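You operate a simulated robot arm through the tools that you are given. There is no shell and no other tool. Be economical: measure what you need, move in short steps, check, and stop when the job is done.

You are at the controls of a simulated robot arm. One attempt, no reset.

TASK
Void the lowest-numbered ticket of the row and dry the white ticket on the warm plate.
Fine: voided ticket into the red tray, stamp back, warm plate off again. Set down upright: red stamp.

It is judged by the outcome, as a careful person would: the job done as asked, and still so three seconds after it is handed in. It fails if anything else is knocked over, pushed out of place, dropped, spilled or broken.

THE ROBOT
A 7-joint arm with a two-finger parallel gripper, fixed in place. Base frame: the origin is at the foot of the arm, x ahead of it, y to its left, z up. Lengths are in m, angles in rad, forces in N, time in s.
With the tool pointing down near the work surface it reaches from about 0.44 to 0.92 m from the base axis. Its first joint turns from -2.007 to 2.007 rad. Payload 3.91 kg.
Tool frame: the origin (TCP) lies between the finger pads and is the grasp point; the fingertips stand 0.03 m ahead of it; z points along the fingers, y is the line along which they close. Largest opening 0.11 m; finger width 0.02, thickness 0.01; the body of the gripper, 0.048 by 0.112 m, starts 0.055 m behind the TCP.
Orientation is that of the tool frame in the base frame, as a unit quaternion [w, x, y, z]. With the fingers straight down and closing along the base's y, the tool's x points along the base's -x, its y along +y and its z along -z.

THE INTERFACE
- The arm moves only by the tool step_arm. Its arguments are lists of equal length, an entry for each row: "translation": the shift along the base's x, y, z in cm, a list of three; "angular": the turn, a rotation vector about the base's x, y, z in rad, a list of three; "fingers": the finger opening in cm, from 0 to 11. In form: {"translation": [[x, y, z], ...], "angular": [[ax, ay, az], ...], "fingers": [fingers, ...]}. A call has 1 to 20 rows; each row is the pose to reach, as a shift and turn from the pose commanded when the call began. Each row takes 0.2 s and may step no farther than 0.05 m and 0.15 rad from the row before; otherwise, or with a gripper value out of range, the whole call is refused. Where a pose cannot be reached the arm comes as near as it can. A force on the tool above 40 N (or 10 N above the force at the start of the call, whichever is more), or a blocked arm, ends the call early, and 0.2 s more pass. Each finger travels about 0.153 m/s and halts on what it meets, pressing with about 29 N; the grip force reading is that of the motor and also rises with nothing between the fingers. The clock runs only during rows and for 0.2 s after the last one: add rows that repeat a pose to give the fingers time. It gives the time, the measured TCP pose, the force on the tool (base axes), the opening and the grip force at its end, in the units of the frame above (readings bear some noise), with the torque about the TCP (base axes, N m) and any sound that the robot's microphone picked up.
- Cameras (640 x 400 px; columns grow to the right, rows downward): "scene" is fixed at [0.4006, -0.5014, 1.6267]; the picture's right is [0.98, -0.21, 0.00], its down [-0.15, -0.70, -0.69] and it looks along [0.14, 0.68, -0.72] (base axes); focal length 328 px, centre (320, 200). "wrist" rides on the gripper at [0.072, 0.017, -0.103] in the tool frame; the picture's right is [-0.23, 0.97, 0.00], its down [-0.76, -0.18, -0.62] and it looks along [-0.61, -0.14, 0.78] (tool axes); focal length 222 px, centre (320, 200). There is no depth. A picture from a camera that has moved, and an enlarged one, comes with that camera's place and axes in the base frame and with its lens.
- capture(camera): a new picture of that camera. The clock stands still meanwhile.
- slide_trunk(by): slides the trunk up (or, below 0, down) by that many m; the arm rides with it, the base frame stays. It gives what a move gives, with no picture.
- enlarge(camera, box): a new picture of the part [left, top, right, bottom] of that camera's present view, enlarged. The clock stands still meanwhile.
- finish_job(): hands the job in; it is judged then, once.

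Work in short steps. Places have to be worked out from the pictures, the camera data and where the tool is seen: move nearer, look again, correct. Check each grasp and each placing, and mend what went wrong. You have 120 turns and 76 pictures in all, those below and enlarged ones among them. Open the gripper and draw the arm clear of the work before you hand the job in, unless the task says otherwise; then end with one line.

The tools are called after "Request:" as a command line: name --argument value ..., lists and objects as JSON in quotes. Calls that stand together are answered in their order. step_arm: Moves the arm, as the interface text tells. Its arguments: {"type":"object","properties":{"translation":{"type":"array","items":{"type":"array","items":{"type":"number"}}},"angular":{"type":"array","items":{"type":"array","items":{"type":"number"}}},"fingers":{"type":"array","items":{"type":"number"}}},"required":["translation","angular","fingers"]} The other tools are called the same way: slide_trunk (by) slides the trunk up or down; capture (camera) takes a picture; enlarge (camera, box) takes an enlarged picture of a part of a camera's view; finish_job () hands the job in.

At the start:

```text
time_s: 0.0
eef_pos: [0.459, 0.2154, 1.2278]
tool_rot: [-0.001, 0.0, 1.0, -0.001]
wrist_force: [0.7, 1.1, -0.6]
ft_torque: [-0.01, 0.02, 0.01]
opening: 0.11
grip_force: 0.0
trunk travel left (down, up): [-0.85, 0.14]
```

scene: 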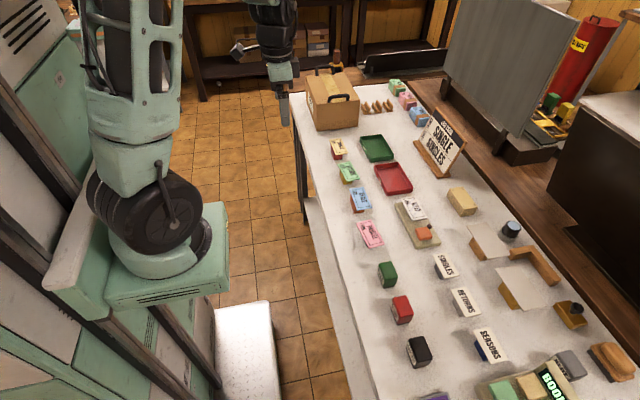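
wrist: 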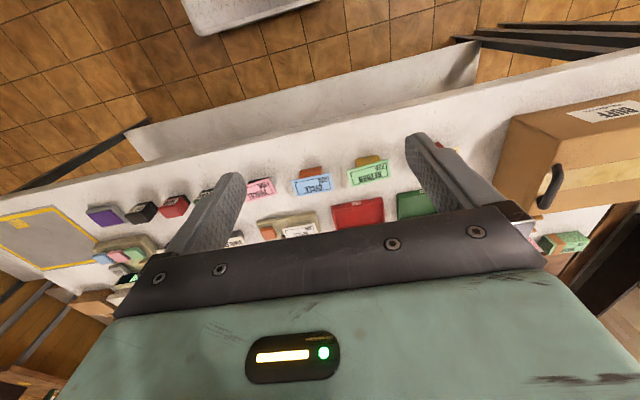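

I start by enlarging the scene around the ticket row and the plate to read the labels.

Request:
enlarge --camera "scene" --box '[300, 120, 460, 220]'

Request:
enlarge --camera "scene" --box '[340, 190, 480, 277]'

Request:
enlarge --camera "scene" --box '[360, 250, 640, 400]'

```text
4.00 times, centred on (380, 170) of scene
camera zoom: at [0.4006, -0.5014, 1.6267], right [0.98, -0.21, 0.0], down [-0.15, -0.7, -0.69], along [0.14, 0.68, -0.72], focal length 1313 px, centre (80, 320)
```

zoom: 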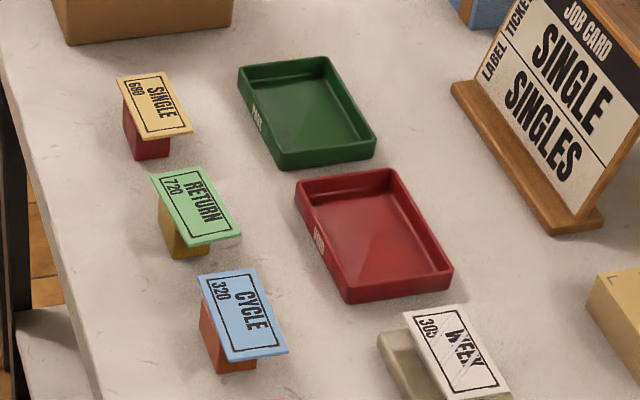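

```text
4.57 times, centred on (410, 234) of scene
camera zoom: at [0.4006, -0.5014, 1.6267], right [0.98, -0.21, 0.0], down [-0.15, -0.7, -0.69], along [0.14, 0.68, -0.72], focal length 1500 px, centre (-91, 47)
```

zoom: 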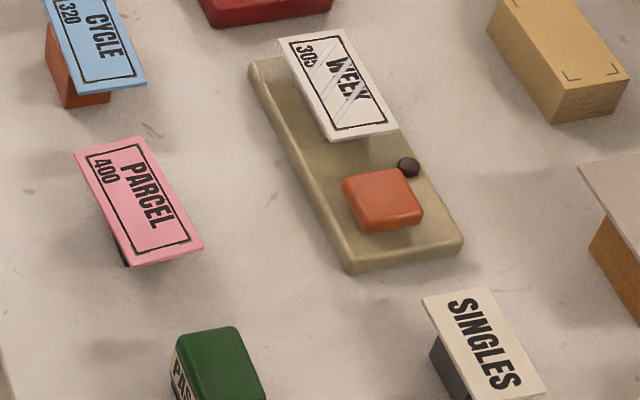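

```text
2.29 times, centred on (500, 325) of scene
camera zoom: at [0.4006, -0.5014, 1.6267], right [0.98, -0.21, 0.0], down [-0.15, -0.7, -0.69], along [0.14, 0.68, -0.72], focal length 750 px, centre (-91, -86)
```

zoom: 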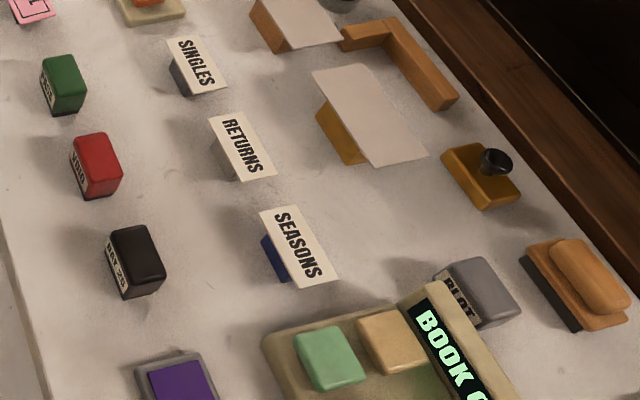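

Row numbers appear to be 680, 720, 320 and 400, so CYCLE 320 looks lowest (at about 0.66, 0.15, 0.91). The white WEEK 305 ticket already lies on the plate. I lower the trunk for a closer look.

Request:
slide_trunk --by -0.12

Request:
capture --camera "wrist"

Request:
enlarge --camera "scene" --box '[325, 130, 385, 168]'

Request:
enlarge --camera "scene" --box '[370, 250, 450, 300]'

Request:
enlarge --camera "scene" --box '[370, 287, 450, 337]'

```text
time_s: 1.5
eef_pos: [0.4583, 0.213, 1.1083]
tool_rot: [0.0, 0.0, 1.0, 0.001]
wrist_force: [-0.2, 0.2, -0.1]
ft_torque: [-0.03, 0.01, 0.03]
opening: 0.1101
grip_force: 0.1
trunk travel left (down, up): [-0.73, 0.26]
```

```text
70 pictures are left
camera wrist: at [0.386, 0.232, 1.2128], right [0.23, 0.97, 0.0], down [0.76, -0.18, 0.62], along [0.61, -0.14, -0.78], focal length 222 px, centre (320, 200)
```

wrist: 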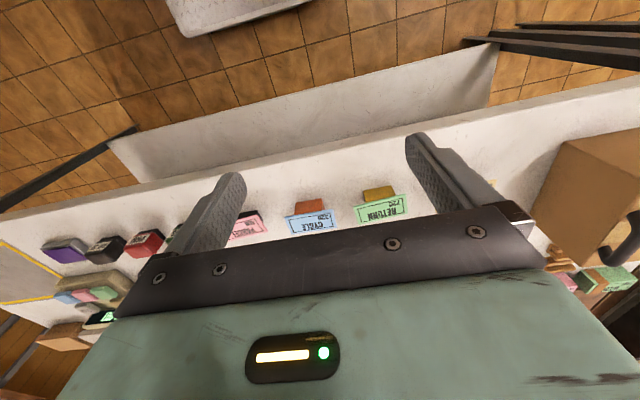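

```text
10.53 times, centred on (355, 149) of scene
camera zoom: at [0.4006, -0.5014, 1.6267], right [0.98, -0.21, 0.0], down [-0.15, -0.7, -0.69], along [0.14, 0.68, -0.72], focal length 3455 px, centre (-48, 737)
```

zoom: 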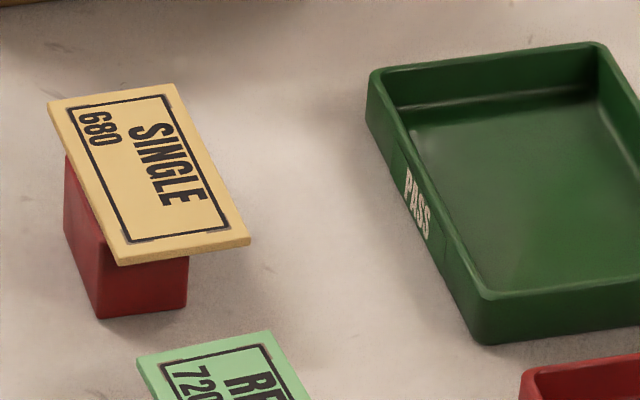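

```text
8.00 times, centred on (410, 275) of scene
camera zoom: at [0.4006, -0.5014, 1.6267], right [0.98, -0.21, 0.0], down [-0.15, -0.7, -0.69], along [0.14, 0.68, -0.72], focal length 2626 px, centre (-400, -400)
```

zoom: 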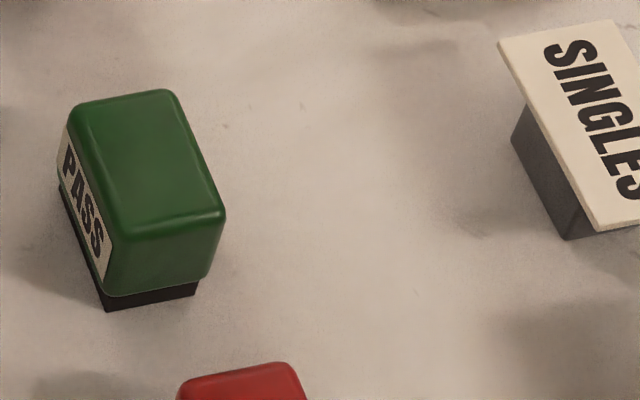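

```text
8.00 times, centred on (410, 312) of scene
camera zoom: at [0.4006, -0.5014, 1.6267], right [0.98, -0.21, 0.0], down [-0.15, -0.7, -0.69], along [0.14, 0.68, -0.72], focal length 2626 px, centre (-400, -696)
```

zoom: 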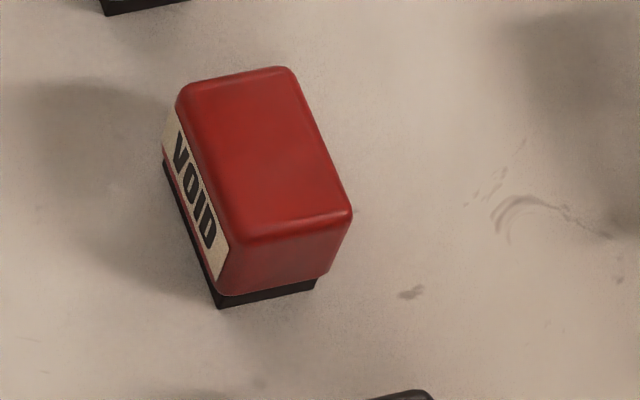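

CYCLE 320 confirmed as lowest in the row; its ticket is about 4.5 cm (x) by 9 cm (y), centred at (0.664, 0.157). Next I move over toward the stamps and the purple pad to see them.

Request:
step_arm --translation '[[0, -5, 0], [0, -10, 0], [0, -15, 0], [0, -20, 0], [0, -25, 0], [0, -30, 0], [0, -35, 0], [0, -40, 0]]' --angular '[[0, 0, 0], [0, 0, 0], [0, 0, 0], [0, 0, 0], [0, 0, 0], [0, 0, 0], [0, 0, 0], [0, 0, 0]]' --fingers '[11, 11, 11, 11, 11, 11, 11, 11]'

Request:
capture --camera "wrist"

Request:
capture --camera "scene"

```text
time_s: 3.3
eef_pos: [0.4581, -0.1843, 1.1062]
tool_rot: [0.0, 0.0, 1.0, 0.0]
wrist_force: [-0.3, 0.3, 0.3]
ft_torque: [-0.03, 0.01, 0.02]
opening: 0.1099
grip_force: 0.1
trunk travel left (down, up): [-0.73, 0.26]
```

```text
66 pictures are left
camera wrist: at [0.3844, -0.1665, 1.2106], right [0.23, 0.97, 0.0], down [0.76, -0.18, 0.62], along [0.61, -0.14, -0.78], focal length 222 px, centre (320, 200)
```

wrist: 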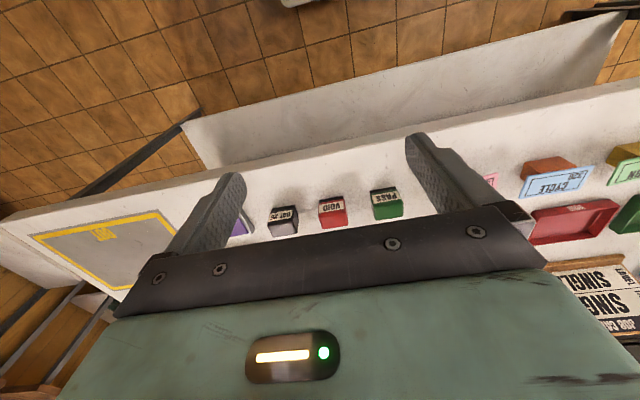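

```text
65 pictures are left
```

scene: 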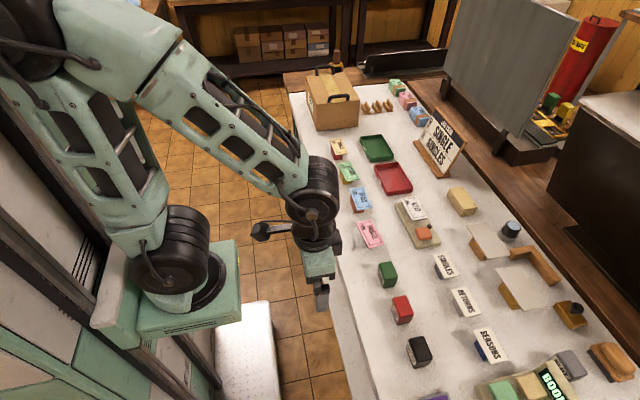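

A yellow-framed zone and the purple pad lie further right; I move on to read them.

Request:
step_arm --translation '[[0, -5, 0], [0, -10, 0], [0, -15, 0], [0, -20, 0], [0, -24, 0]]' --angular '[[0, 0, 0], [0, 0, 0], [0, 0, 0], [0, 0, 0], [0, 0, 0]]' --fingers '[11, 11, 11, 11, 11]'

Request:
capture --camera "wrist"

Request:
enlarge --camera "wrist" --box '[240, 150, 440, 275]'

```text
time_s: 4.5
eef_pos: [0.4584, -0.4231, 1.1079]
tool_rot: [0.0, 0.0, 1.0, 0.0]
wrist_force: [0.4, 1.2, 0.4]
ft_torque: [-0.02, 0.02, -0.01]
opening: 0.1101
grip_force: 0.0
trunk travel left (down, up): [-0.73, 0.26]
```

```text
64 pictures are left
camera wrist: at [0.3845, -0.4058, 1.2133], right [0.23, 0.97, 0.0], down [0.76, -0.18, 0.62], along [0.61, -0.14, -0.78], focal length 222 px, centre (320, 200)
```

wrist: 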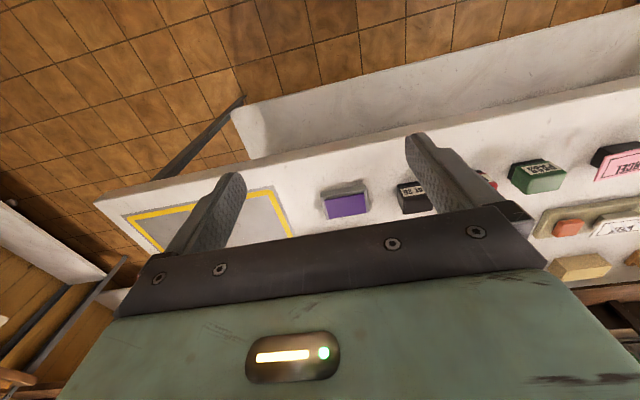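

```text
3.20 times, centred on (340, 212) of wrist
camera zoom: at [0.3845, -0.4058, 1.2133], right [0.23, 0.97, 0.0], down [0.76, -0.18, 0.62], along [0.61, -0.14, -0.78], focal length 711 px, centre (256, 160)
```

zoom: 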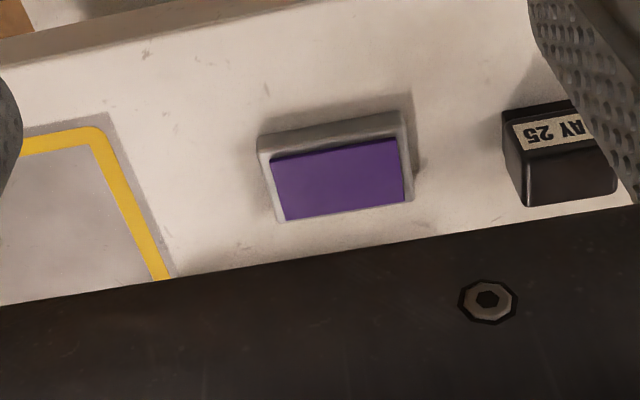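

The purple block is an ink pad at about (0.663, -0.42). Now I approach the VOID stamp, estimated at (0.655, -0.201), for a closer look.

Request:
step_arm --translation '[[2, 4.5, 0], [4, 9, 0], [6, 13.5, 0], [8, 18, 0], [10, 22.2, -2], [10, 22.2, -6]]' --angular '[[0, 0, 0], [0, 0, 0], [0, 0, 0], [0, 0, 0], [0, 0, 0], [0, 0, 0]]' --fingers '[8, 8, 8, 8, 8, 8]'

Request:
capture --camera "wrist"

Request:
enlarge --camera "scene" --box '[270, 220, 470, 345]'

```text
refused: row 5 steps farther than a row can; nothing moved
```

```text
62 pictures are left
camera wrist: at [0.3845, -0.4058, 1.2133], right [0.23, 0.97, 0.0], down [0.76, -0.18, 0.62], along [0.61, -0.14, -0.78], focal length 222 px, centre (320, 200)
```

wrist: 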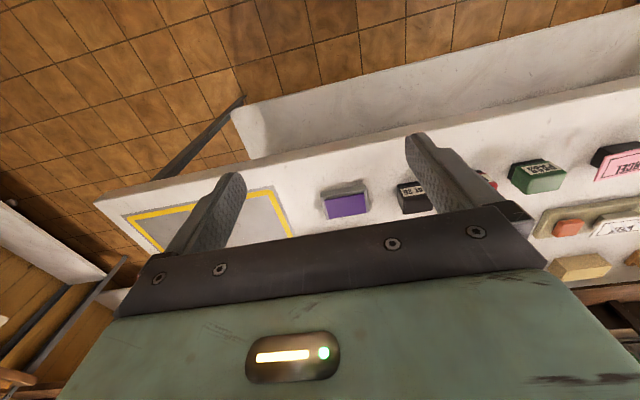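

```text
3.20 times, centred on (370, 282) of scene
camera zoom: at [0.4006, -0.5014, 1.6267], right [0.98, -0.21, 0.0], down [-0.15, -0.7, -0.69], along [0.14, 0.68, -0.72], focal length 1050 px, centre (160, -64)
```

zoom: 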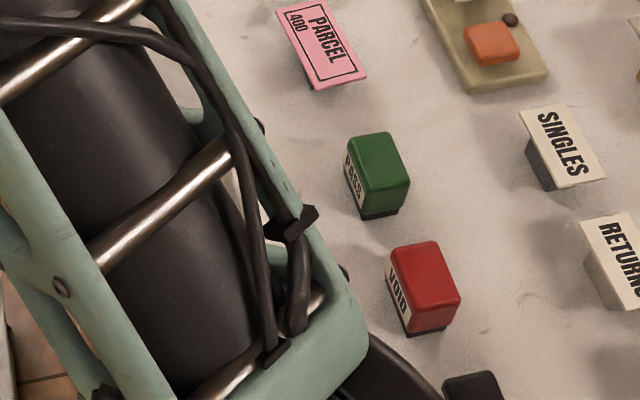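

A row stepped slightly too far and was refused; I repeat it with shorter rows, and picture only afterwards.

Request:
step_arm --translation '[[2, 4, 0], [4, 8, 0], [6, 12, 0], [8, 16, 0], [10, 20, 0], [10, 22.2, -3], [10, 22.2, -6]]' --angular '[[0, 0, 0], [0, 0, 0], [0, 0, 0], [0, 0, 0], [0, 0, 0], [0, 0, 0], [0, 0, 0]]' --fingers '[8, 8, 8, 8, 8, 8, 8]'

Request:
capture --camera "wrist"

```text
time_s: 6.1
eef_pos: [0.5605, -0.2022, 1.046]
tool_rot: [0.0, 0.0, 1.0, 0.0]
wrist_force: [-1.2, -1.1, 0.1]
ft_torque: [0.01, 0.0, 0.02]
opening: 0.0799
grip_force: 0.0
trunk travel left (down, up): [-0.73, 0.26]
```

```text
60 pictures are left
camera wrist: at [0.4873, -0.1859, 1.1505], right [0.23, 0.97, 0.0], down [0.76, -0.18, 0.62], along [0.61, -0.14, -0.78], focal length 222 px, centre (320, 200)
```

wrist: 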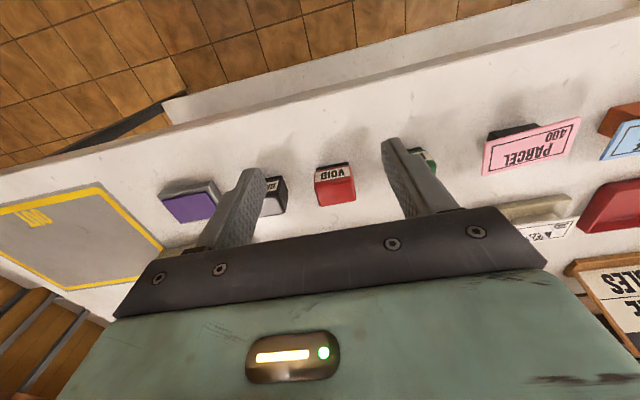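

The stamp's top is at about (0.655, -0.2035, 0.925) and the table near 0.875. I move over it and part-way down, then check.

Request:
step_arm --translation '[[4.7, 0, 0], [9.45, -0.1, 0], [9.45, -0.1, -4], [9.45, -0.1, -7]]' --angular '[[0, 0, 0], [0, 0, 0], [0, 0, 0], [0, 0, 0]]' --fingers '[8, 8, 8, 8]'

Request:
capture --camera "wrist"

Request:
enlarge --camera "scene" --box '[350, 250, 470, 325]'

```text
time_s: 7.1
eef_pos: [0.652, -0.2047, 0.9774]
tool_rot: [0.002, 0.001, 1.0, 0.0]
wrist_force: [0.6, 0.0, 0.0]
ft_torque: [-0.02, -0.03, 0.02]
opening: 0.0801
grip_force: 0.0
trunk travel left (down, up): [-0.73, 0.26]
```

```text
59 pictures are left
camera wrist: at [0.5793, -0.1871, 1.0817], right [0.23, 0.97, 0.0], down [0.76, -0.18, 0.62], along [0.61, -0.14, -0.78], focal length 222 px, centre (320, 200)
```

wrist: 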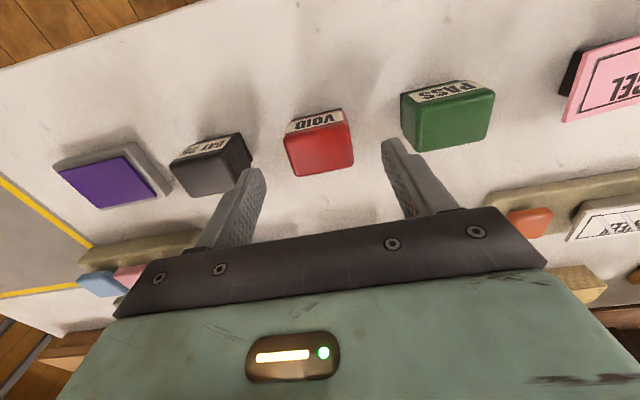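

```text
5.33 times, centred on (410, 288) of scene
camera zoom: at [0.4006, -0.5014, 1.6267], right [0.98, -0.21, 0.0], down [-0.15, -0.7, -0.69], along [0.14, 0.68, -0.72], focal length 1750 px, centre (-160, -267)
```

zoom: 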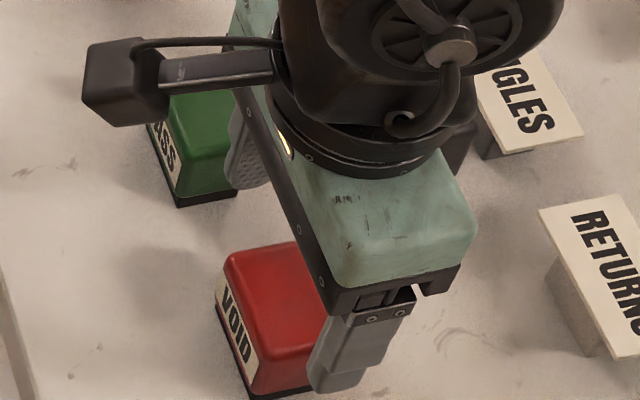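

The stamp projects to (0.654, -0.204), centred between the fingers. I descend to TCP z ≈ 0.925 and close.

Request:
step_arm --translation '[[0.2, 0, -2.5], [0.2, 0, -5.2], [0.2, 0, -5.2], [0.2, 0, -5.2], [0.2, 0, -5.2]]' --angular '[[0, 0, 0], [0, 0, 0], [0, 0, 0], [0, 0, 0], [0, 0, 0]]' --fingers '[8, 8, 8, 3, 3]'

Request:
capture --camera "wrist"

Request:
enlarge --camera "scene" --box '[350, 250, 470, 325]'

```text
time_s: 8.3
eef_pos: [0.6543, -0.2041, 0.9267]
tool_rot: [0.0, 0.0, 1.0, 0.0]
wrist_force: [-0.3, -0.5, 0.1]
ft_torque: [0.0, 0.0, 0.0]
opening: 0.0495
grip_force: 29.1
trunk travel left (down, up): [-0.73, 0.26]
```

```text
57 pictures are left
camera wrist: at [0.5815, -0.1874, 1.0301], right [0.23, 0.97, 0.0], down [0.76, -0.18, 0.62], along [0.61, -0.14, -0.78], focal length 222 px, centre (320, 200)
```

wrist: 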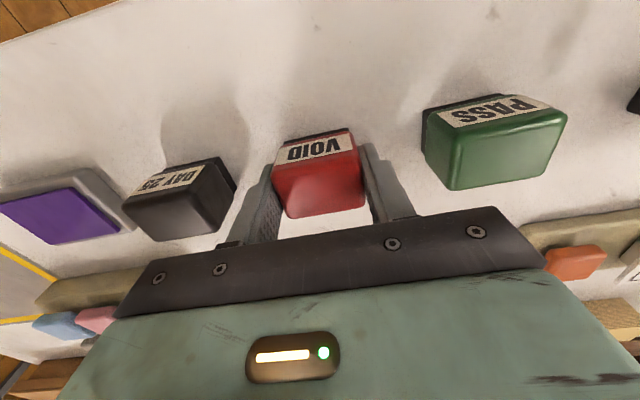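

```text
5.33 times, centred on (410, 288) of scene
camera zoom: at [0.4006, -0.5014, 1.6267], right [0.98, -0.21, 0.0], down [-0.15, -0.7, -0.69], along [0.14, 0.68, -0.72], focal length 1750 px, centre (-160, -267)
```

zoom: 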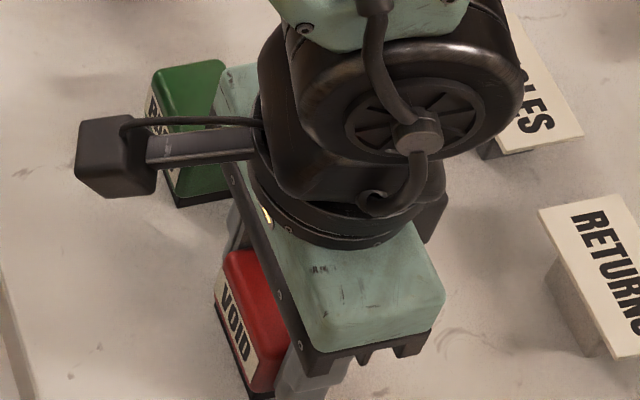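

The stamp is held (4.95 cm); its home TCP is (0.6543, -0.2041, 0.9267). I lift it and carry it over beside the ink pad.

Request:
step_arm --translation '[[0, 0, 4], [0, 0, 8], [0, -4.5, 9], [0, -9, 9], [0, -13.5, 9], [0, -18, 9]]' --angular '[[0, 0, 0], [0, 0, 0], [0, 0, 0], [0, 0, 0], [0, 0, 0], [0, 0, 0]]' --fingers '[3, 3, 3, 3, 3, 3]'

Request:
capture --camera "wrist"

```text
time_s: 9.7
eef_pos: [0.6554, -0.3846, 1.0134]
tool_rot: [0.0, 0.0, 1.0, -0.001]
wrist_force: [0.0, 0.4, 0.4]
ft_torque: [-0.02, 0.03, -0.05]
opening: 0.0299
grip_force: 0.0
trunk travel left (down, up): [-0.73, 0.26]
```

```text
55 pictures are left
camera wrist: at [0.5811, -0.3681, 1.119], right [0.23, 0.97, 0.0], down [0.76, -0.18, 0.62], along [0.61, -0.14, -0.78], focal length 222 px, centre (320, 200)
```

wrist: 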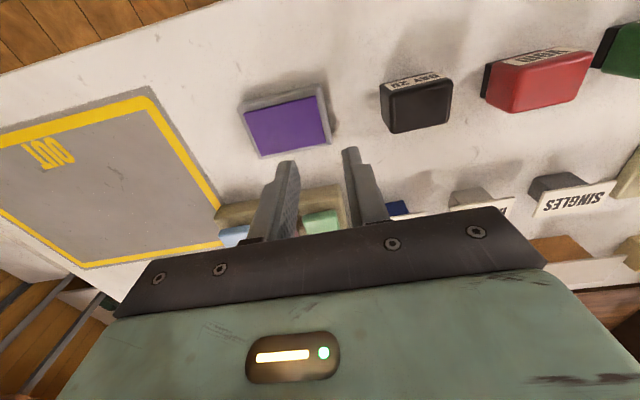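

The fingers closed to 3 cm: the stamp slipped out. I check how it stands.

Request:
enlarge --camera "scene" --box '[350, 250, 470, 325]'

Request:
enlarge --camera "wrist" --box '[360, 0, 640, 175]'

```text
5.33 times, centred on (410, 288) of scene
camera zoom: at [0.4006, -0.5014, 1.6267], right [0.98, -0.21, 0.0], down [-0.15, -0.7, -0.69], along [0.14, 0.68, -0.72], focal length 1750 px, centre (-160, -267)
```

zoom: 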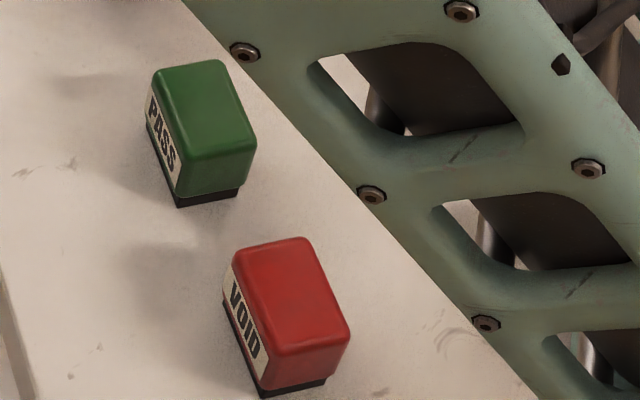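

```text
2.29 times, centred on (500, 88) of wrist
camera zoom: at [0.5811, -0.3681, 1.119], right [0.23, 0.97, 0.0], down [0.76, -0.18, 0.62], along [0.61, -0.14, -0.78], focal length 508 px, centre (-91, 457)
```

zoom: 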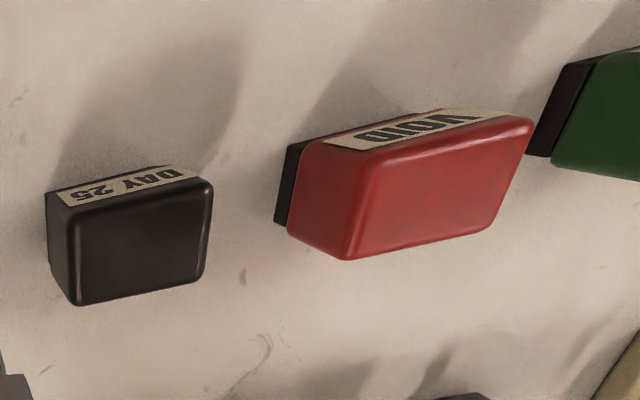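

The stamp still stands upright in place; the grip was too high or the lift too quick. I return above it, grip 1 cm lower, and lift slowly.

Request:
step_arm --translation '[[0, 4.5, 0], [0, 9, 0], [0, 13.5, 0], [-0.1, 18, 0], [-0.1, 18, -4], [-0.1, 18, -8], [-0.1, 18, -9.6], [-0.1, 18, -9.6]]' --angular '[[0, 0, 0], [0, 0, 0], [0, 0, 0], [0, 0, 0], [0, 0, 0], [0, 0, 0], [0, 0, 0], [0, 0, 0]]' --fingers '[8, 8, 8, 8, 8, 8, 8, 8]'

```text
time_s: 11.5
eef_pos: [0.6549, -0.2051, 0.921]
tool_rot: [-0.001, 0.0, 1.0, 0.0]
wrist_force: [0.2, 0.4, 0.4]
ft_torque: [0.02, 0.0, -0.01]
opening: 0.0802
grip_force: 0.0
trunk travel left (down, up): [-0.73, 0.26]
```

At z 0.921 with no contact; I go 4 mm lower and close, then lift 1.5 cm slowly.

Request:
step_arm --translation '[[0, 0, -0.4], [0, 0, -0.4], [0, 0, -0.4], [0, 0, -0.4], [0, 0, -0.4], [0, 0, 0], [0, 0, 0.4], [0, 0, 0.8], [0, 0, 1.2]]' --angular '[[0, 0, 0], [0, 0, 0], [0, 0, 0], [0, 0, 0], [0, 0, 0], [0, 0, 0], [0, 0, 0], [0, 0, 0], [0, 0, 0]]' --fingers '[8, 0, 0, 0, 0, 0, 0, 0, 0]'

Request:
enlarge --camera "wrist" --box '[220, 90, 420, 215]'

```text
time_s: 13.5
eef_pos: [0.6534, -0.2048, 0.9307]
tool_rot: [0.0, 0.001, 1.0, 0.0]
wrist_force: [-0.7, -0.7, -0.5]
ft_torque: [0.03, 0.01, 0.01]
opening: 0.0494
grip_force: 28.9
trunk travel left (down, up): [-0.73, 0.26]
```

```text
3.20 times, centred on (320, 152) of wrist
camera zoom: at [0.581, -0.1873, 1.0361], right [0.23, 0.97, 0.0], down [0.76, -0.18, 0.62], along [0.61, -0.14, -0.78], focal length 711 px, centre (320, 352)
```

zoom: 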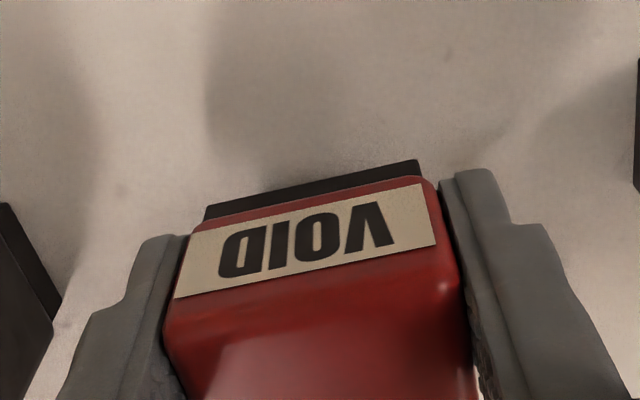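

Still gripped at 4.94 cm with 29 N; I keep lifting gently.

Request:
step_arm --translation '[[0, 0, 0.8], [0, 0, 1.6], [0, 0, 2.4], [0, 0, 3.4], [0, 0, 4.4], [0, 0, 5.4], [0, 0, 6.4]]' --angular '[[0, 0, 0], [0, 0, 0], [0, 0, 0], [0, 0, 0], [0, 0, 0], [0, 0, 0], [0, 0, 0]]' --fingers '[0, 0, 0, 0, 0, 0, 0]'

Request:
capture --camera "wrist"

```text
time_s: 15.1
eef_pos: [0.6541, -0.2047, 0.9958]
tool_rot: [0.0, 0.0, 1.0, 0.001]
wrist_force: [-0.8, -0.1, -0.2]
ft_torque: [0.01, -0.01, -0.02]
opening: 0.0494
grip_force: 28.9
trunk travel left (down, up): [-0.73, 0.26]
```

```text
51 pictures are left
camera wrist: at [0.5815, -0.1869, 1.1011], right [0.23, 0.97, 0.0], down [0.76, -0.18, 0.62], along [0.61, -0.14, -0.78], focal length 222 px, centre (320, 200)
```

wrist: 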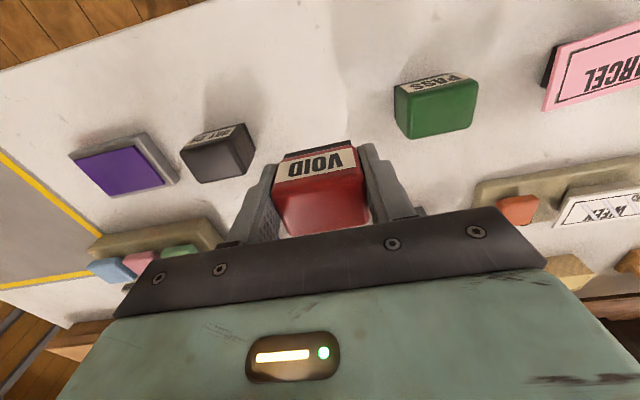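

The stamp is held securely now (home TCP 0.6545, -0.2048, 0.917). The pad's purple face measures out centred at (0.656, -0.4185); I carry the stamp above it.

Request:
step_arm --translation '[[0, -3, 0.5], [0, -6, 0.5], [0, -9, 0.5], [0, -12, 0.5], [0.1, -15, 0.5], [0.2, -18, 0.5], [0.2, -20, 0.5], [0.2, -21.4, 0.5], [0.2, -21.4, -2], [0.2, -21.4, -4]]' --angular '[[0, 0, 0], [0, 0, 0], [0, 0, 0], [0, 0, 0], [0, 0, 0], [0, 0, 0], [0, 0, 0], [0, 0, 0], [0, 0, 0], [0, 0, 0]]' --fingers '[0, 0, 0, 0, 0, 0, 0, 0, 0, 0]'

Request:
capture --camera "wrist"

```text
time_s: 17.3
eef_pos: [0.6571, -0.4179, 0.9562]
tool_rot: [0.0, 0.001, 1.0, 0.001]
wrist_force: [0.5, 0.0, -0.7]
ft_torque: [-0.03, 0.0, -0.01]
opening: 0.0495
grip_force: 28.6
trunk travel left (down, up): [-0.73, 0.26]
```

```text
50 pictures are left
camera wrist: at [0.5834, -0.4004, 1.0612], right [0.23, 0.97, 0.0], down [0.76, -0.18, 0.62], along [0.61, -0.14, -0.78], focal length 222 px, centre (320, 200)
```

wrist: 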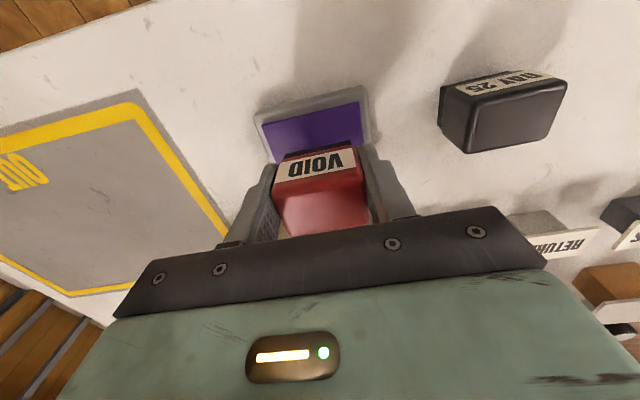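

Pad edges agree with my estimate and the stamp is centred over the purple. I lower in small steps until contact.

Request:
step_arm --translation '[[-0.1, 0, -0.8], [-0.1, 0, -1.4], [-0.1, 0, -1.8], [-0.1, 0, -2.1], [-0.1, 0, -2.3]]' --angular '[[0, 0, 0], [0, 0, 0], [0, 0, 0], [0, 0, 0], [0, 0, 0]]' --fingers '[0, 0, 0, 0, 0]'

```text
time_s: 18.5
eef_pos: [0.6548, -0.4187, 0.9361]
tool_rot: [0.0, 0.001, 1.0, -0.001]
wrist_force: [-3.0, 0.6, 18.2]
ft_torque: [0.29, 0.17, 0.03]
opening: 0.0496
grip_force: 29.3
trunk travel left (down, up): [-0.73, 0.26]
```

Contact on the pad with 18 N: the stamp is inked. I lift it clear and check how it sits in the grip.

Request:
step_arm --translation '[[0, 0, 0], [0, 0, 0.8], [0, 0, 2], [0, 0, 4], [0, 0, 6]]' --angular '[[0, 0, 0], [0, 0, 0], [0, 0, 0], [0, 0, 0], [0, 0, 0]]' --fingers '[0, 0, 0, 0, 0]'

Request:
capture --camera "wrist"

```text
time_s: 19.7
eef_pos: [0.6542, -0.4185, 0.9935]
tool_rot: [0.0, 0.0, 1.0, 0.0]
wrist_force: [0.3, -0.1, -0.3]
ft_torque: [0.02, -0.01, 0.02]
opening: 0.0495
grip_force: 29.1
trunk travel left (down, up): [-0.73, 0.26]
```

```text
49 pictures are left
camera wrist: at [0.5817, -0.4013, 1.098], right [0.23, 0.97, 0.0], down [0.76, -0.18, 0.62], along [0.61, -0.14, -0.78], focal length 222 px, centre (320, 200)
```

wrist: 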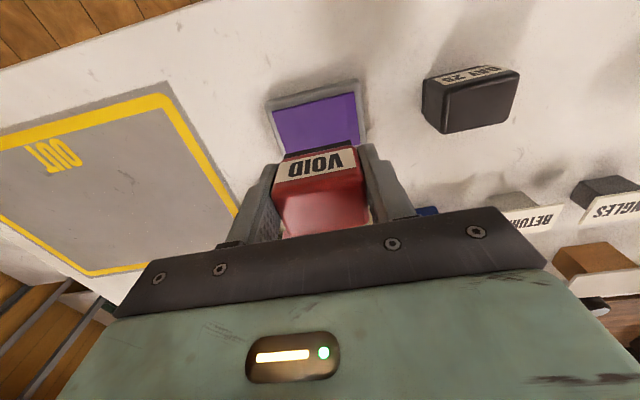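

Grip unchanged. I carry the stamp toward the CYCLE ticket, stopping short of it in x for a look.

Request:
step_arm --translation '[[0, 1, 3], [0, 4, 4], [-1, 8, 4], [-2, 12, 4], [-3, 16, 4], [-4, 20, 4], [-5, 24, 4], [-6, 28, 4], [-7, 32, 4], [-8, 36, 4], [-9, 40, 4], [-9, 44, 4], [-9, 48, 4], [-9, 52, 4], [-9, 55, 3], [-9, 57.5, 2]]' --angular '[[0, 0, 0], [0, 0, 0], [0, 0, 0], [0, 0, 0], [0, 0, 0], [0, 0, 0], [0, 0, 0], [0, 0, 0], [0, 0, 0], [0, 0, 0], [0, 0, 0], [0, 0, 0], [0, 0, 0], [0, 0, 0], [0, 0, 0], [0, 0, 0]]' --fingers '[0, 0, 0, 0, 0, 0, 0, 0, 0, 0, 0, 0, 0, 0, 0, 0]'

Request:
capture --camera "wrist"

Request:
enlarge --camera "wrist" --box '[230, 140, 430, 265]'

```text
time_s: 23.1
eef_pos: [0.5629, 0.158, 1.0152]
tool_rot: [0.0, 0.001, 1.0, -0.001]
wrist_force: [-0.1, 0.5, -0.5]
ft_torque: [0.06, 0.0, -0.03]
opening: 0.0497
grip_force: 28.7
trunk travel left (down, up): [-0.73, 0.26]
```

```text
48 pictures are left
camera wrist: at [0.4914, 0.1742, 1.1184], right [0.23, 0.97, 0.0], down [0.76, -0.18, 0.62], along [0.61, -0.14, -0.78], focal length 222 px, centre (320, 200)
```

wrist: 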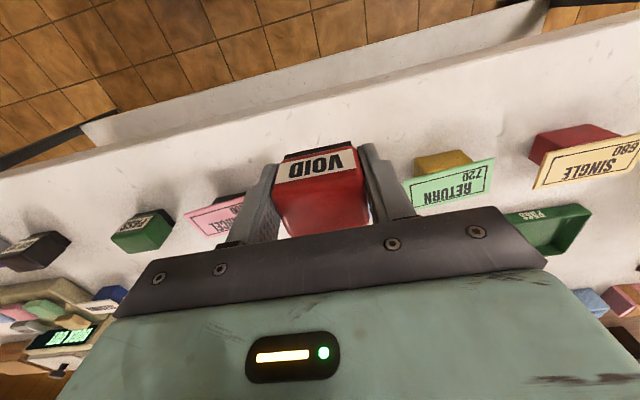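

```text
3.20 times, centred on (330, 202) of wrist
camera zoom: at [0.4914, 0.1742, 1.1184], right [0.23, 0.97, 0.0], down [0.76, -0.18, 0.62], along [0.61, -0.14, -0.78], focal length 711 px, centre (288, 192)
```

zoom: 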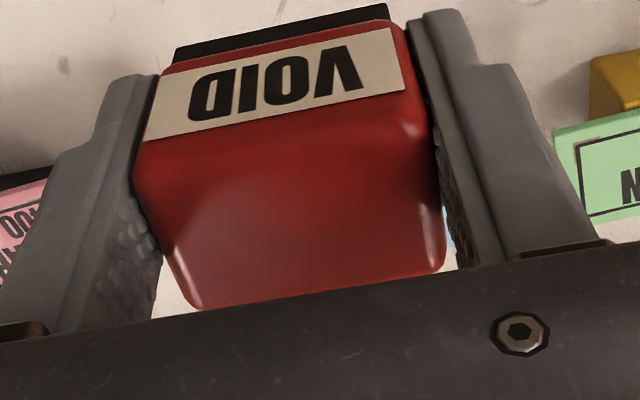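

Tickets lie flat on blocks (blocks about x 0.639–0.67 for CYCLE, ticket overhanging in +x). I position the stamp at x≈0.658, y≈0.157 above the ticket and check.

Request:
step_arm --translation '[[3, 0, 0], [6, 0, 0], [9.5, 0, 0], [9.5, 0, -1.5], [9.5, 0, -3]]' --angular '[[0, 0, 0], [0, 0, 0], [0, 0, 0], [0, 0, 0], [0, 0, 0]]' --fingers '[0, 0, 0, 0, 0]'

Request:
capture --camera "wrist"

Request:
enlarge --camera "scene" --box '[320, 160, 420, 222]'

```text
time_s: 24.3
eef_pos: [0.6604, 0.1574, 0.9834]
tool_rot: [0.0, 0.0, 1.0, 0.0]
wrist_force: [-0.3, 0.2, -1.6]
ft_torque: [0.01, 0.0, 0.0]
opening: 0.0493
grip_force: 29.1
trunk travel left (down, up): [-0.73, 0.26]
```

```text
46 pictures are left
camera wrist: at [0.5872, 0.1742, 1.087], right [0.23, 0.97, 0.0], down [0.76, -0.18, 0.62], along [0.61, -0.14, -0.78], focal length 222 px, centre (320, 200)
```

wrist: 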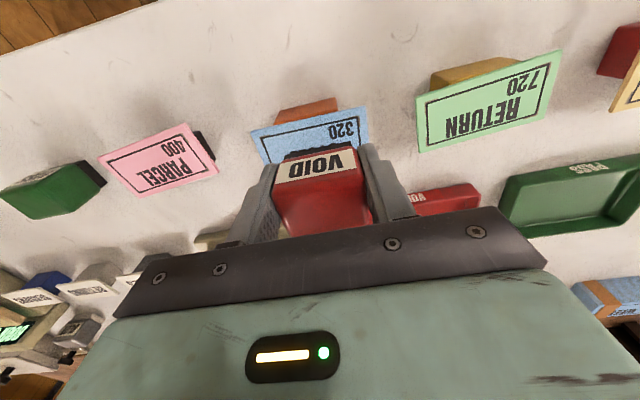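

```text
6.40 times, centred on (370, 191) of scene
camera zoom: at [0.4006, -0.5014, 1.6267], right [0.98, -0.21, 0.0], down [-0.15, -0.7, -0.69], along [0.14, 0.68, -0.72], focal length 2100 px, centre (0, 258)
```

zoom: 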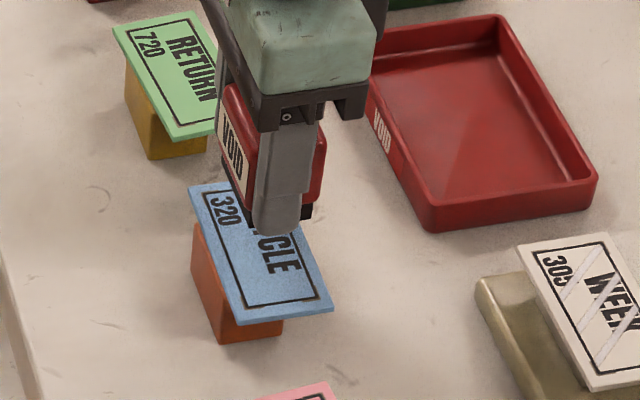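

Ticket spans x 0.6415–0.6865, y 0.107–0.198. I shift 4 mm in -y and lower gently to contact.

Request:
step_arm --translation '[[-0.1, -0.45, 0], [-0.1, -0.45, -1], [-0.1, -0.45, -1.8], [-0.1, -0.45, -2.2], [-0.1, -0.45, -2.5], [-0.1, -0.45, -2.8]]' --angular '[[0, 0, 0], [0, 0, 0], [0, 0, 0], [0, 0, 0], [0, 0, 0], [0, 0, 0]]' --fingers '[0, 0, 0, 0, 0, 0]'

```text
time_s: 25.7
eef_pos: [0.6602, 0.1505, 0.9548]
tool_rot: [0.0, 0.001, 1.0, -0.001]
wrist_force: [0.1, -0.6, -1.2]
ft_torque: [0.02, 0.01, 0.0]
opening: 0.0496
grip_force: 29.4
trunk travel left (down, up): [-0.73, 0.26]
```

No contact yet at 0.955; I continue in 2 mm steps.

Request:
step_arm --translation '[[0, 0.1, -0.2], [0, 0.1, -0.4], [0, 0.1, -0.6]]' --angular '[[0, 0, 0], [0, 0, 0], [0, 0, 0]]' --fingers '[0, 0, 0]'

```text
time_s: 26.5
eef_pos: [0.6601, 0.1531, 0.9528]
tool_rot: [0.003, 0.001, 1.0, 0.0]
wrist_force: [-1.0, -1.7, 26.5]
ft_torque: [-0.13, 0.07, -0.02]
opening: 0.0498
grip_force: 29.1
trunk travel left (down, up): [-0.73, 0.26]
```

Firm contact (26 N). I lift straight up and inspect the ticket.

Request:
step_arm --translation '[[0, 0, 0.3], [0, 0, 0.8], [0, 0, 2], [0, 0, 4], [-3, 0, 6]]' --angular '[[0, 0, 0], [0, 0, 0], [0, 0, 0], [0, 0, 0], [0, 0, 0]]' --fingers '[0, 0, 0, 0, 0]'

Request:
enlarge --camera "scene" --box '[330, 170, 400, 214]'

Request:
capture --camera "wrist"

```text
time_s: 27.7
eef_pos: [0.6296, 0.1552, 1.0086]
tool_rot: [-0.001, 0.001, 1.0, -0.001]
wrist_force: [-0.1, 1.0, -0.9]
ft_torque: [0.02, 0.07, -0.02]
opening: 0.0493
grip_force: 29.3
trunk travel left (down, up): [-0.73, 0.26]
```

```text
9.09 times, centred on (365, 192) of scene
camera zoom: at [0.4006, -0.5014, 1.6267], right [0.98, -0.21, 0.0], down [-0.15, -0.7, -0.69], along [0.14, 0.68, -0.72], focal length 2984 px, centre (-89, 273)
```

zoom: 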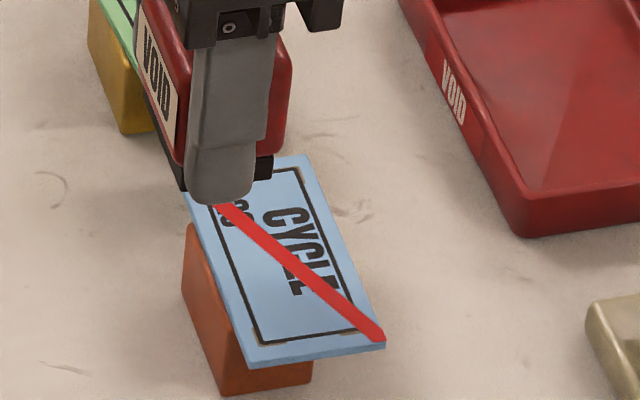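

```text
43 pictures are left
camera wrist: at [0.557, 0.1716, 1.1128], right [0.23, 0.97, 0.0], down [0.76, -0.18, 0.62], along [0.61, -0.14, -0.78], focal length 222 px, centre (320, 200)
```

wrist: 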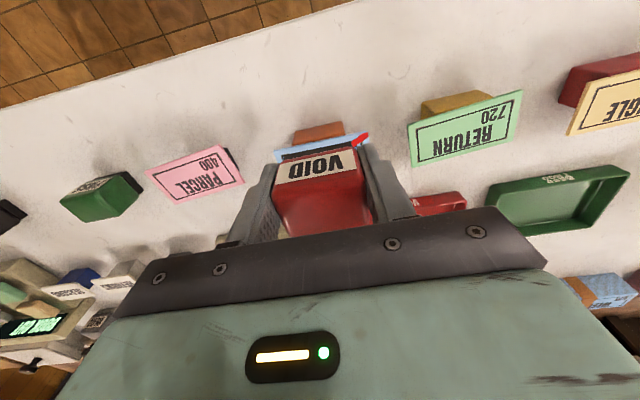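

The red void mark is on the ticket, which hasn't moved. I carry the stamp back over its home spot (0.6545, -0.2048).

Request:
step_arm --translation '[[0, -4, 2], [0, -8, 2], [0, -12, 2], [0, -16, 2], [1, -20, 2], [2, -24, 2], [2.5, -28, 2], [2.5, -32, 2], [2.5, -36, 2], [2.5, -36, -2], [2.5, -36, -5], [2.5, -36, -7.5], [2.5, -36, -7.5]]' --angular '[[0, 0, 0], [0, 0, 0], [0, 0, 0], [0, 0, 0], [0, 0, 0], [0, 0, 0], [0, 0, 0], [0, 0, 0], [0, 0, 0], [0, 0, 0], [0, 0, 0], [0, 0, 0], [0, 0, 0]]' --fingers '[0, 0, 0, 0, 0, 0, 0, 0, 0, 0, 0, 0, 0]'

Request:
capture --camera "wrist"

```text
time_s: 30.5
eef_pos: [0.6526, -0.2093, 0.934]
tool_rot: [0.0, 0.0, 1.0, 0.001]
wrist_force: [0.2, -0.3, -0.6]
ft_torque: [-0.03, 0.02, 0.01]
opening: 0.0497
grip_force: 29.2
trunk travel left (down, up): [-0.73, 0.26]
```

```text
42 pictures are left
camera wrist: at [0.5798, -0.1922, 1.0383], right [0.23, 0.97, 0.0], down [0.76, -0.18, 0.62], along [0.61, -0.14, -0.78], focal length 222 px, centre (320, 200)
```

wrist: 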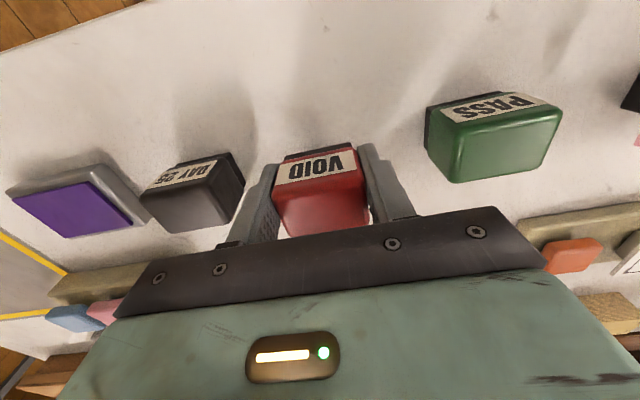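

I correct 4 mm in y, 2 mm in x, and lower in small steps to the table.

Request:
step_arm --translation '[[0.2, 0.4, 0], [0.2, 0.4, -0.8], [0.2, 0.4, -1.2], [0.2, 0.4, -1.4], [0.2, 0.4, -1.6]]' --angular '[[0, 0, 0], [0, 0, 0], [0, 0, 0], [0, 0, 0], [0, 0, 0]]' --fingers '[0, 0, 0, 0, 0]'

```text
time_s: 31.7
eef_pos: [0.6571, -0.2032, 0.9182]
tool_rot: [-0.001, -0.001, 1.0, 0.0]
wrist_force: [-0.2, 0.1, 0.2]
ft_torque: [0.01, 0.0, -0.02]
opening: 0.0494
grip_force: 29.2
trunk travel left (down, up): [-0.73, 0.26]
```

No contact yet; a little further down.

Request:
step_arm --translation '[[-0.2, -0.1, -0.15], [-0.2, -0.1, -0.3], [-0.2, -0.1, -0.45]]' --angular '[[0, 0, 0], [0, 0, 0], [0, 0, 0]]' --fingers '[0, 0, 0]'

```text
time_s: 32.5
eef_pos: [0.6541, -0.2054, 0.9153]
tool_rot: [0.002, 0.001, 1.0, 0.0]
wrist_force: [-2.0, -2.0, 19.3]
ft_torque: [0.1, 0.03, -0.02]
opening: 0.0492
grip_force: 28.5
trunk travel left (down, up): [-0.73, 0.26]
```

The stamp is on the table (19 N). I ease up 2 mm, release and rise.

Request:
step_arm --translation '[[0, 0, 0.2], [0, 0, 0.2], [0, 0, 0.2], [0, 0, 2], [0, 0, 5], [0, 0, 9], [-2, 3, 11]]' --angular '[[0, 0, 0], [0, 0, 0], [0, 0, 0], [0, 0, 0], [0, 0, 0], [0, 0, 0], [0, 0, 0]]' --fingers '[4.9, 8, 8, 8, 8, 8, 8]'

Request:
capture --camera "wrist"

```text
time_s: 34.1
eef_pos: [0.6349, -0.1749, 1.0216]
tool_rot: [-0.001, 0.001, 1.0, 0.0]
wrist_force: [1.1, -0.2, 0.4]
ft_torque: [0.03, 0.01, 0.01]
opening: 0.08
grip_force: 0.0
trunk travel left (down, up): [-0.73, 0.26]
```

```text
41 pictures are left
camera wrist: at [0.5618, -0.1578, 1.1265], right [0.23, 0.97, 0.0], down [0.76, -0.18, 0.62], along [0.61, -0.14, -0.78], focal length 222 px, centre (320, 200)
```

wrist: 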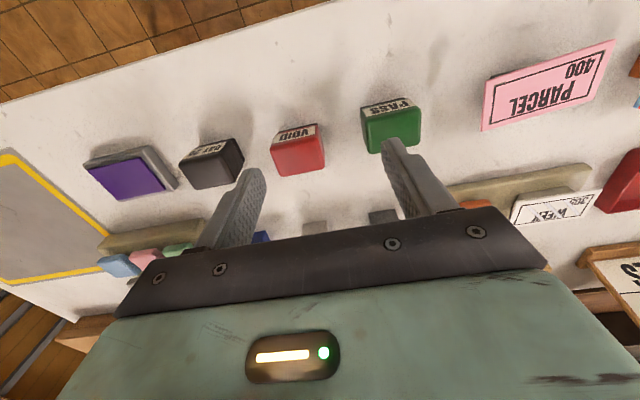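

The stamp is back upright in its place. Now I move over near the voided ticket, fingers open to 10.5 cm, and look.

Request:
step_arm --translation '[[-0.5, 4, 1], [-1, 8, 1], [-1.5, 12, 1], [-2, 16, 1], [-2.5, 20, 1], [-3, 24, 1], [-3, 28, 1], [-3, 32, 1], [-3, 32.7, 1]]' --angular '[[0, 0, 0], [0, 0, 0], [0, 0, 0], [0, 0, 0], [0, 0, 0], [0, 0, 0], [0, 0, 0], [0, 0, 0], [0, 0, 0]]' --fingers '[8, 8, 8, 8, 8, 9, 10.5, 10.5, 10.5]'

Request:
capture --camera "wrist"

Request:
enlarge --camera "wrist" --box '[240, 120, 400, 220]'

```text
time_s: 36.1
eef_pos: [0.6042, 0.1539, 1.0323]
tool_rot: [0.001, 0.0, 1.0, 0.0]
wrist_force: [0.1, 0.1, -0.6]
ft_torque: [-0.01, 0.02, 0.0]
opening: 0.1051
grip_force: 0.1
trunk travel left (down, up): [-0.73, 0.26]
```

```text
40 pictures are left
camera wrist: at [0.5312, 0.1707, 1.1373], right [0.23, 0.97, 0.0], down [0.76, -0.18, 0.62], along [0.61, -0.14, -0.78], focal length 222 px, centre (320, 200)
```

wrist: 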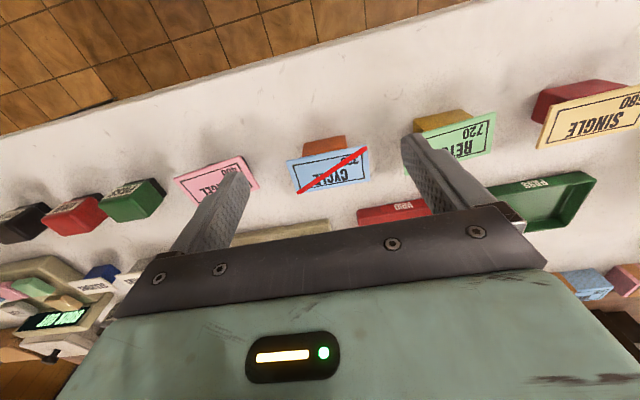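

```text
4.00 times, centred on (320, 170) of wrist
camera zoom: at [0.5312, 0.1707, 1.1373], right [0.23, 0.97, 0.0], down [0.76, -0.18, 0.62], along [0.61, -0.14, -0.78], focal length 888 px, centre (320, 320)
```

zoom: 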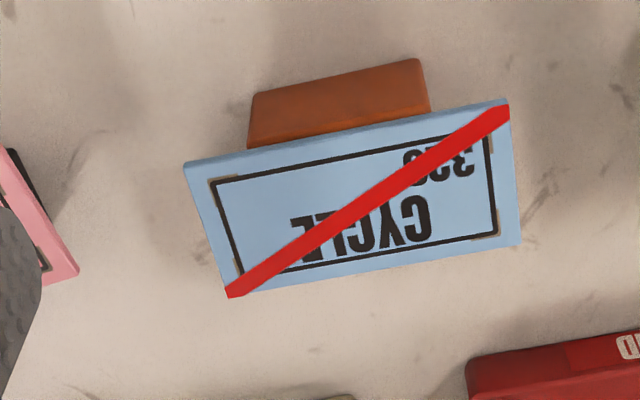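

Ticket centre computes to (0.665, 0.151), 9 cm along y, with 1.7 cm overhang at each end — good for gripping by its ends. I descend to TCP z≈0.936 with the fingers straddling.

Request:
step_arm --translation '[[3, -0.2, 0], [6.05, -0.25, 0], [6.05, -0.25, -3], [6.05, -0.25, -5], [6.05, -0.25, -5]]' --angular '[[0, 0, 0], [0, 0, 0], [0, 0, 0], [0, 0, 0], [0, 0, 0]]' --fingers '[10.5, 10.5, 10.5, 10.5, 10.5]'

Request:
capture --camera "wrist"

```text
time_s: 37.3
eef_pos: [0.6645, 0.1484, 0.9827]
tool_rot: [0.0, 0.0, 1.0, 0.001]
wrist_force: [-0.1, 0.0, -0.2]
ft_torque: [0.01, 0.0, 0.02]
opening: 0.1052
grip_force: 0.1
trunk travel left (down, up): [-0.73, 0.26]
```

```text
38 pictures are left
camera wrist: at [0.5919, 0.167, 1.0872], right [0.23, 0.97, 0.0], down [0.76, -0.18, 0.62], along [0.61, -0.14, -0.78], focal length 222 px, centre (320, 200)
```

wrist: 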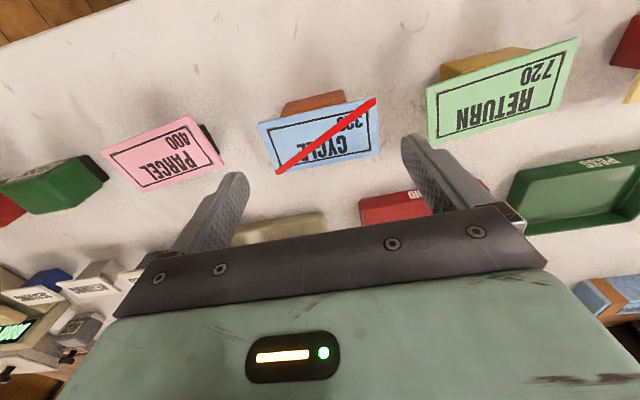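

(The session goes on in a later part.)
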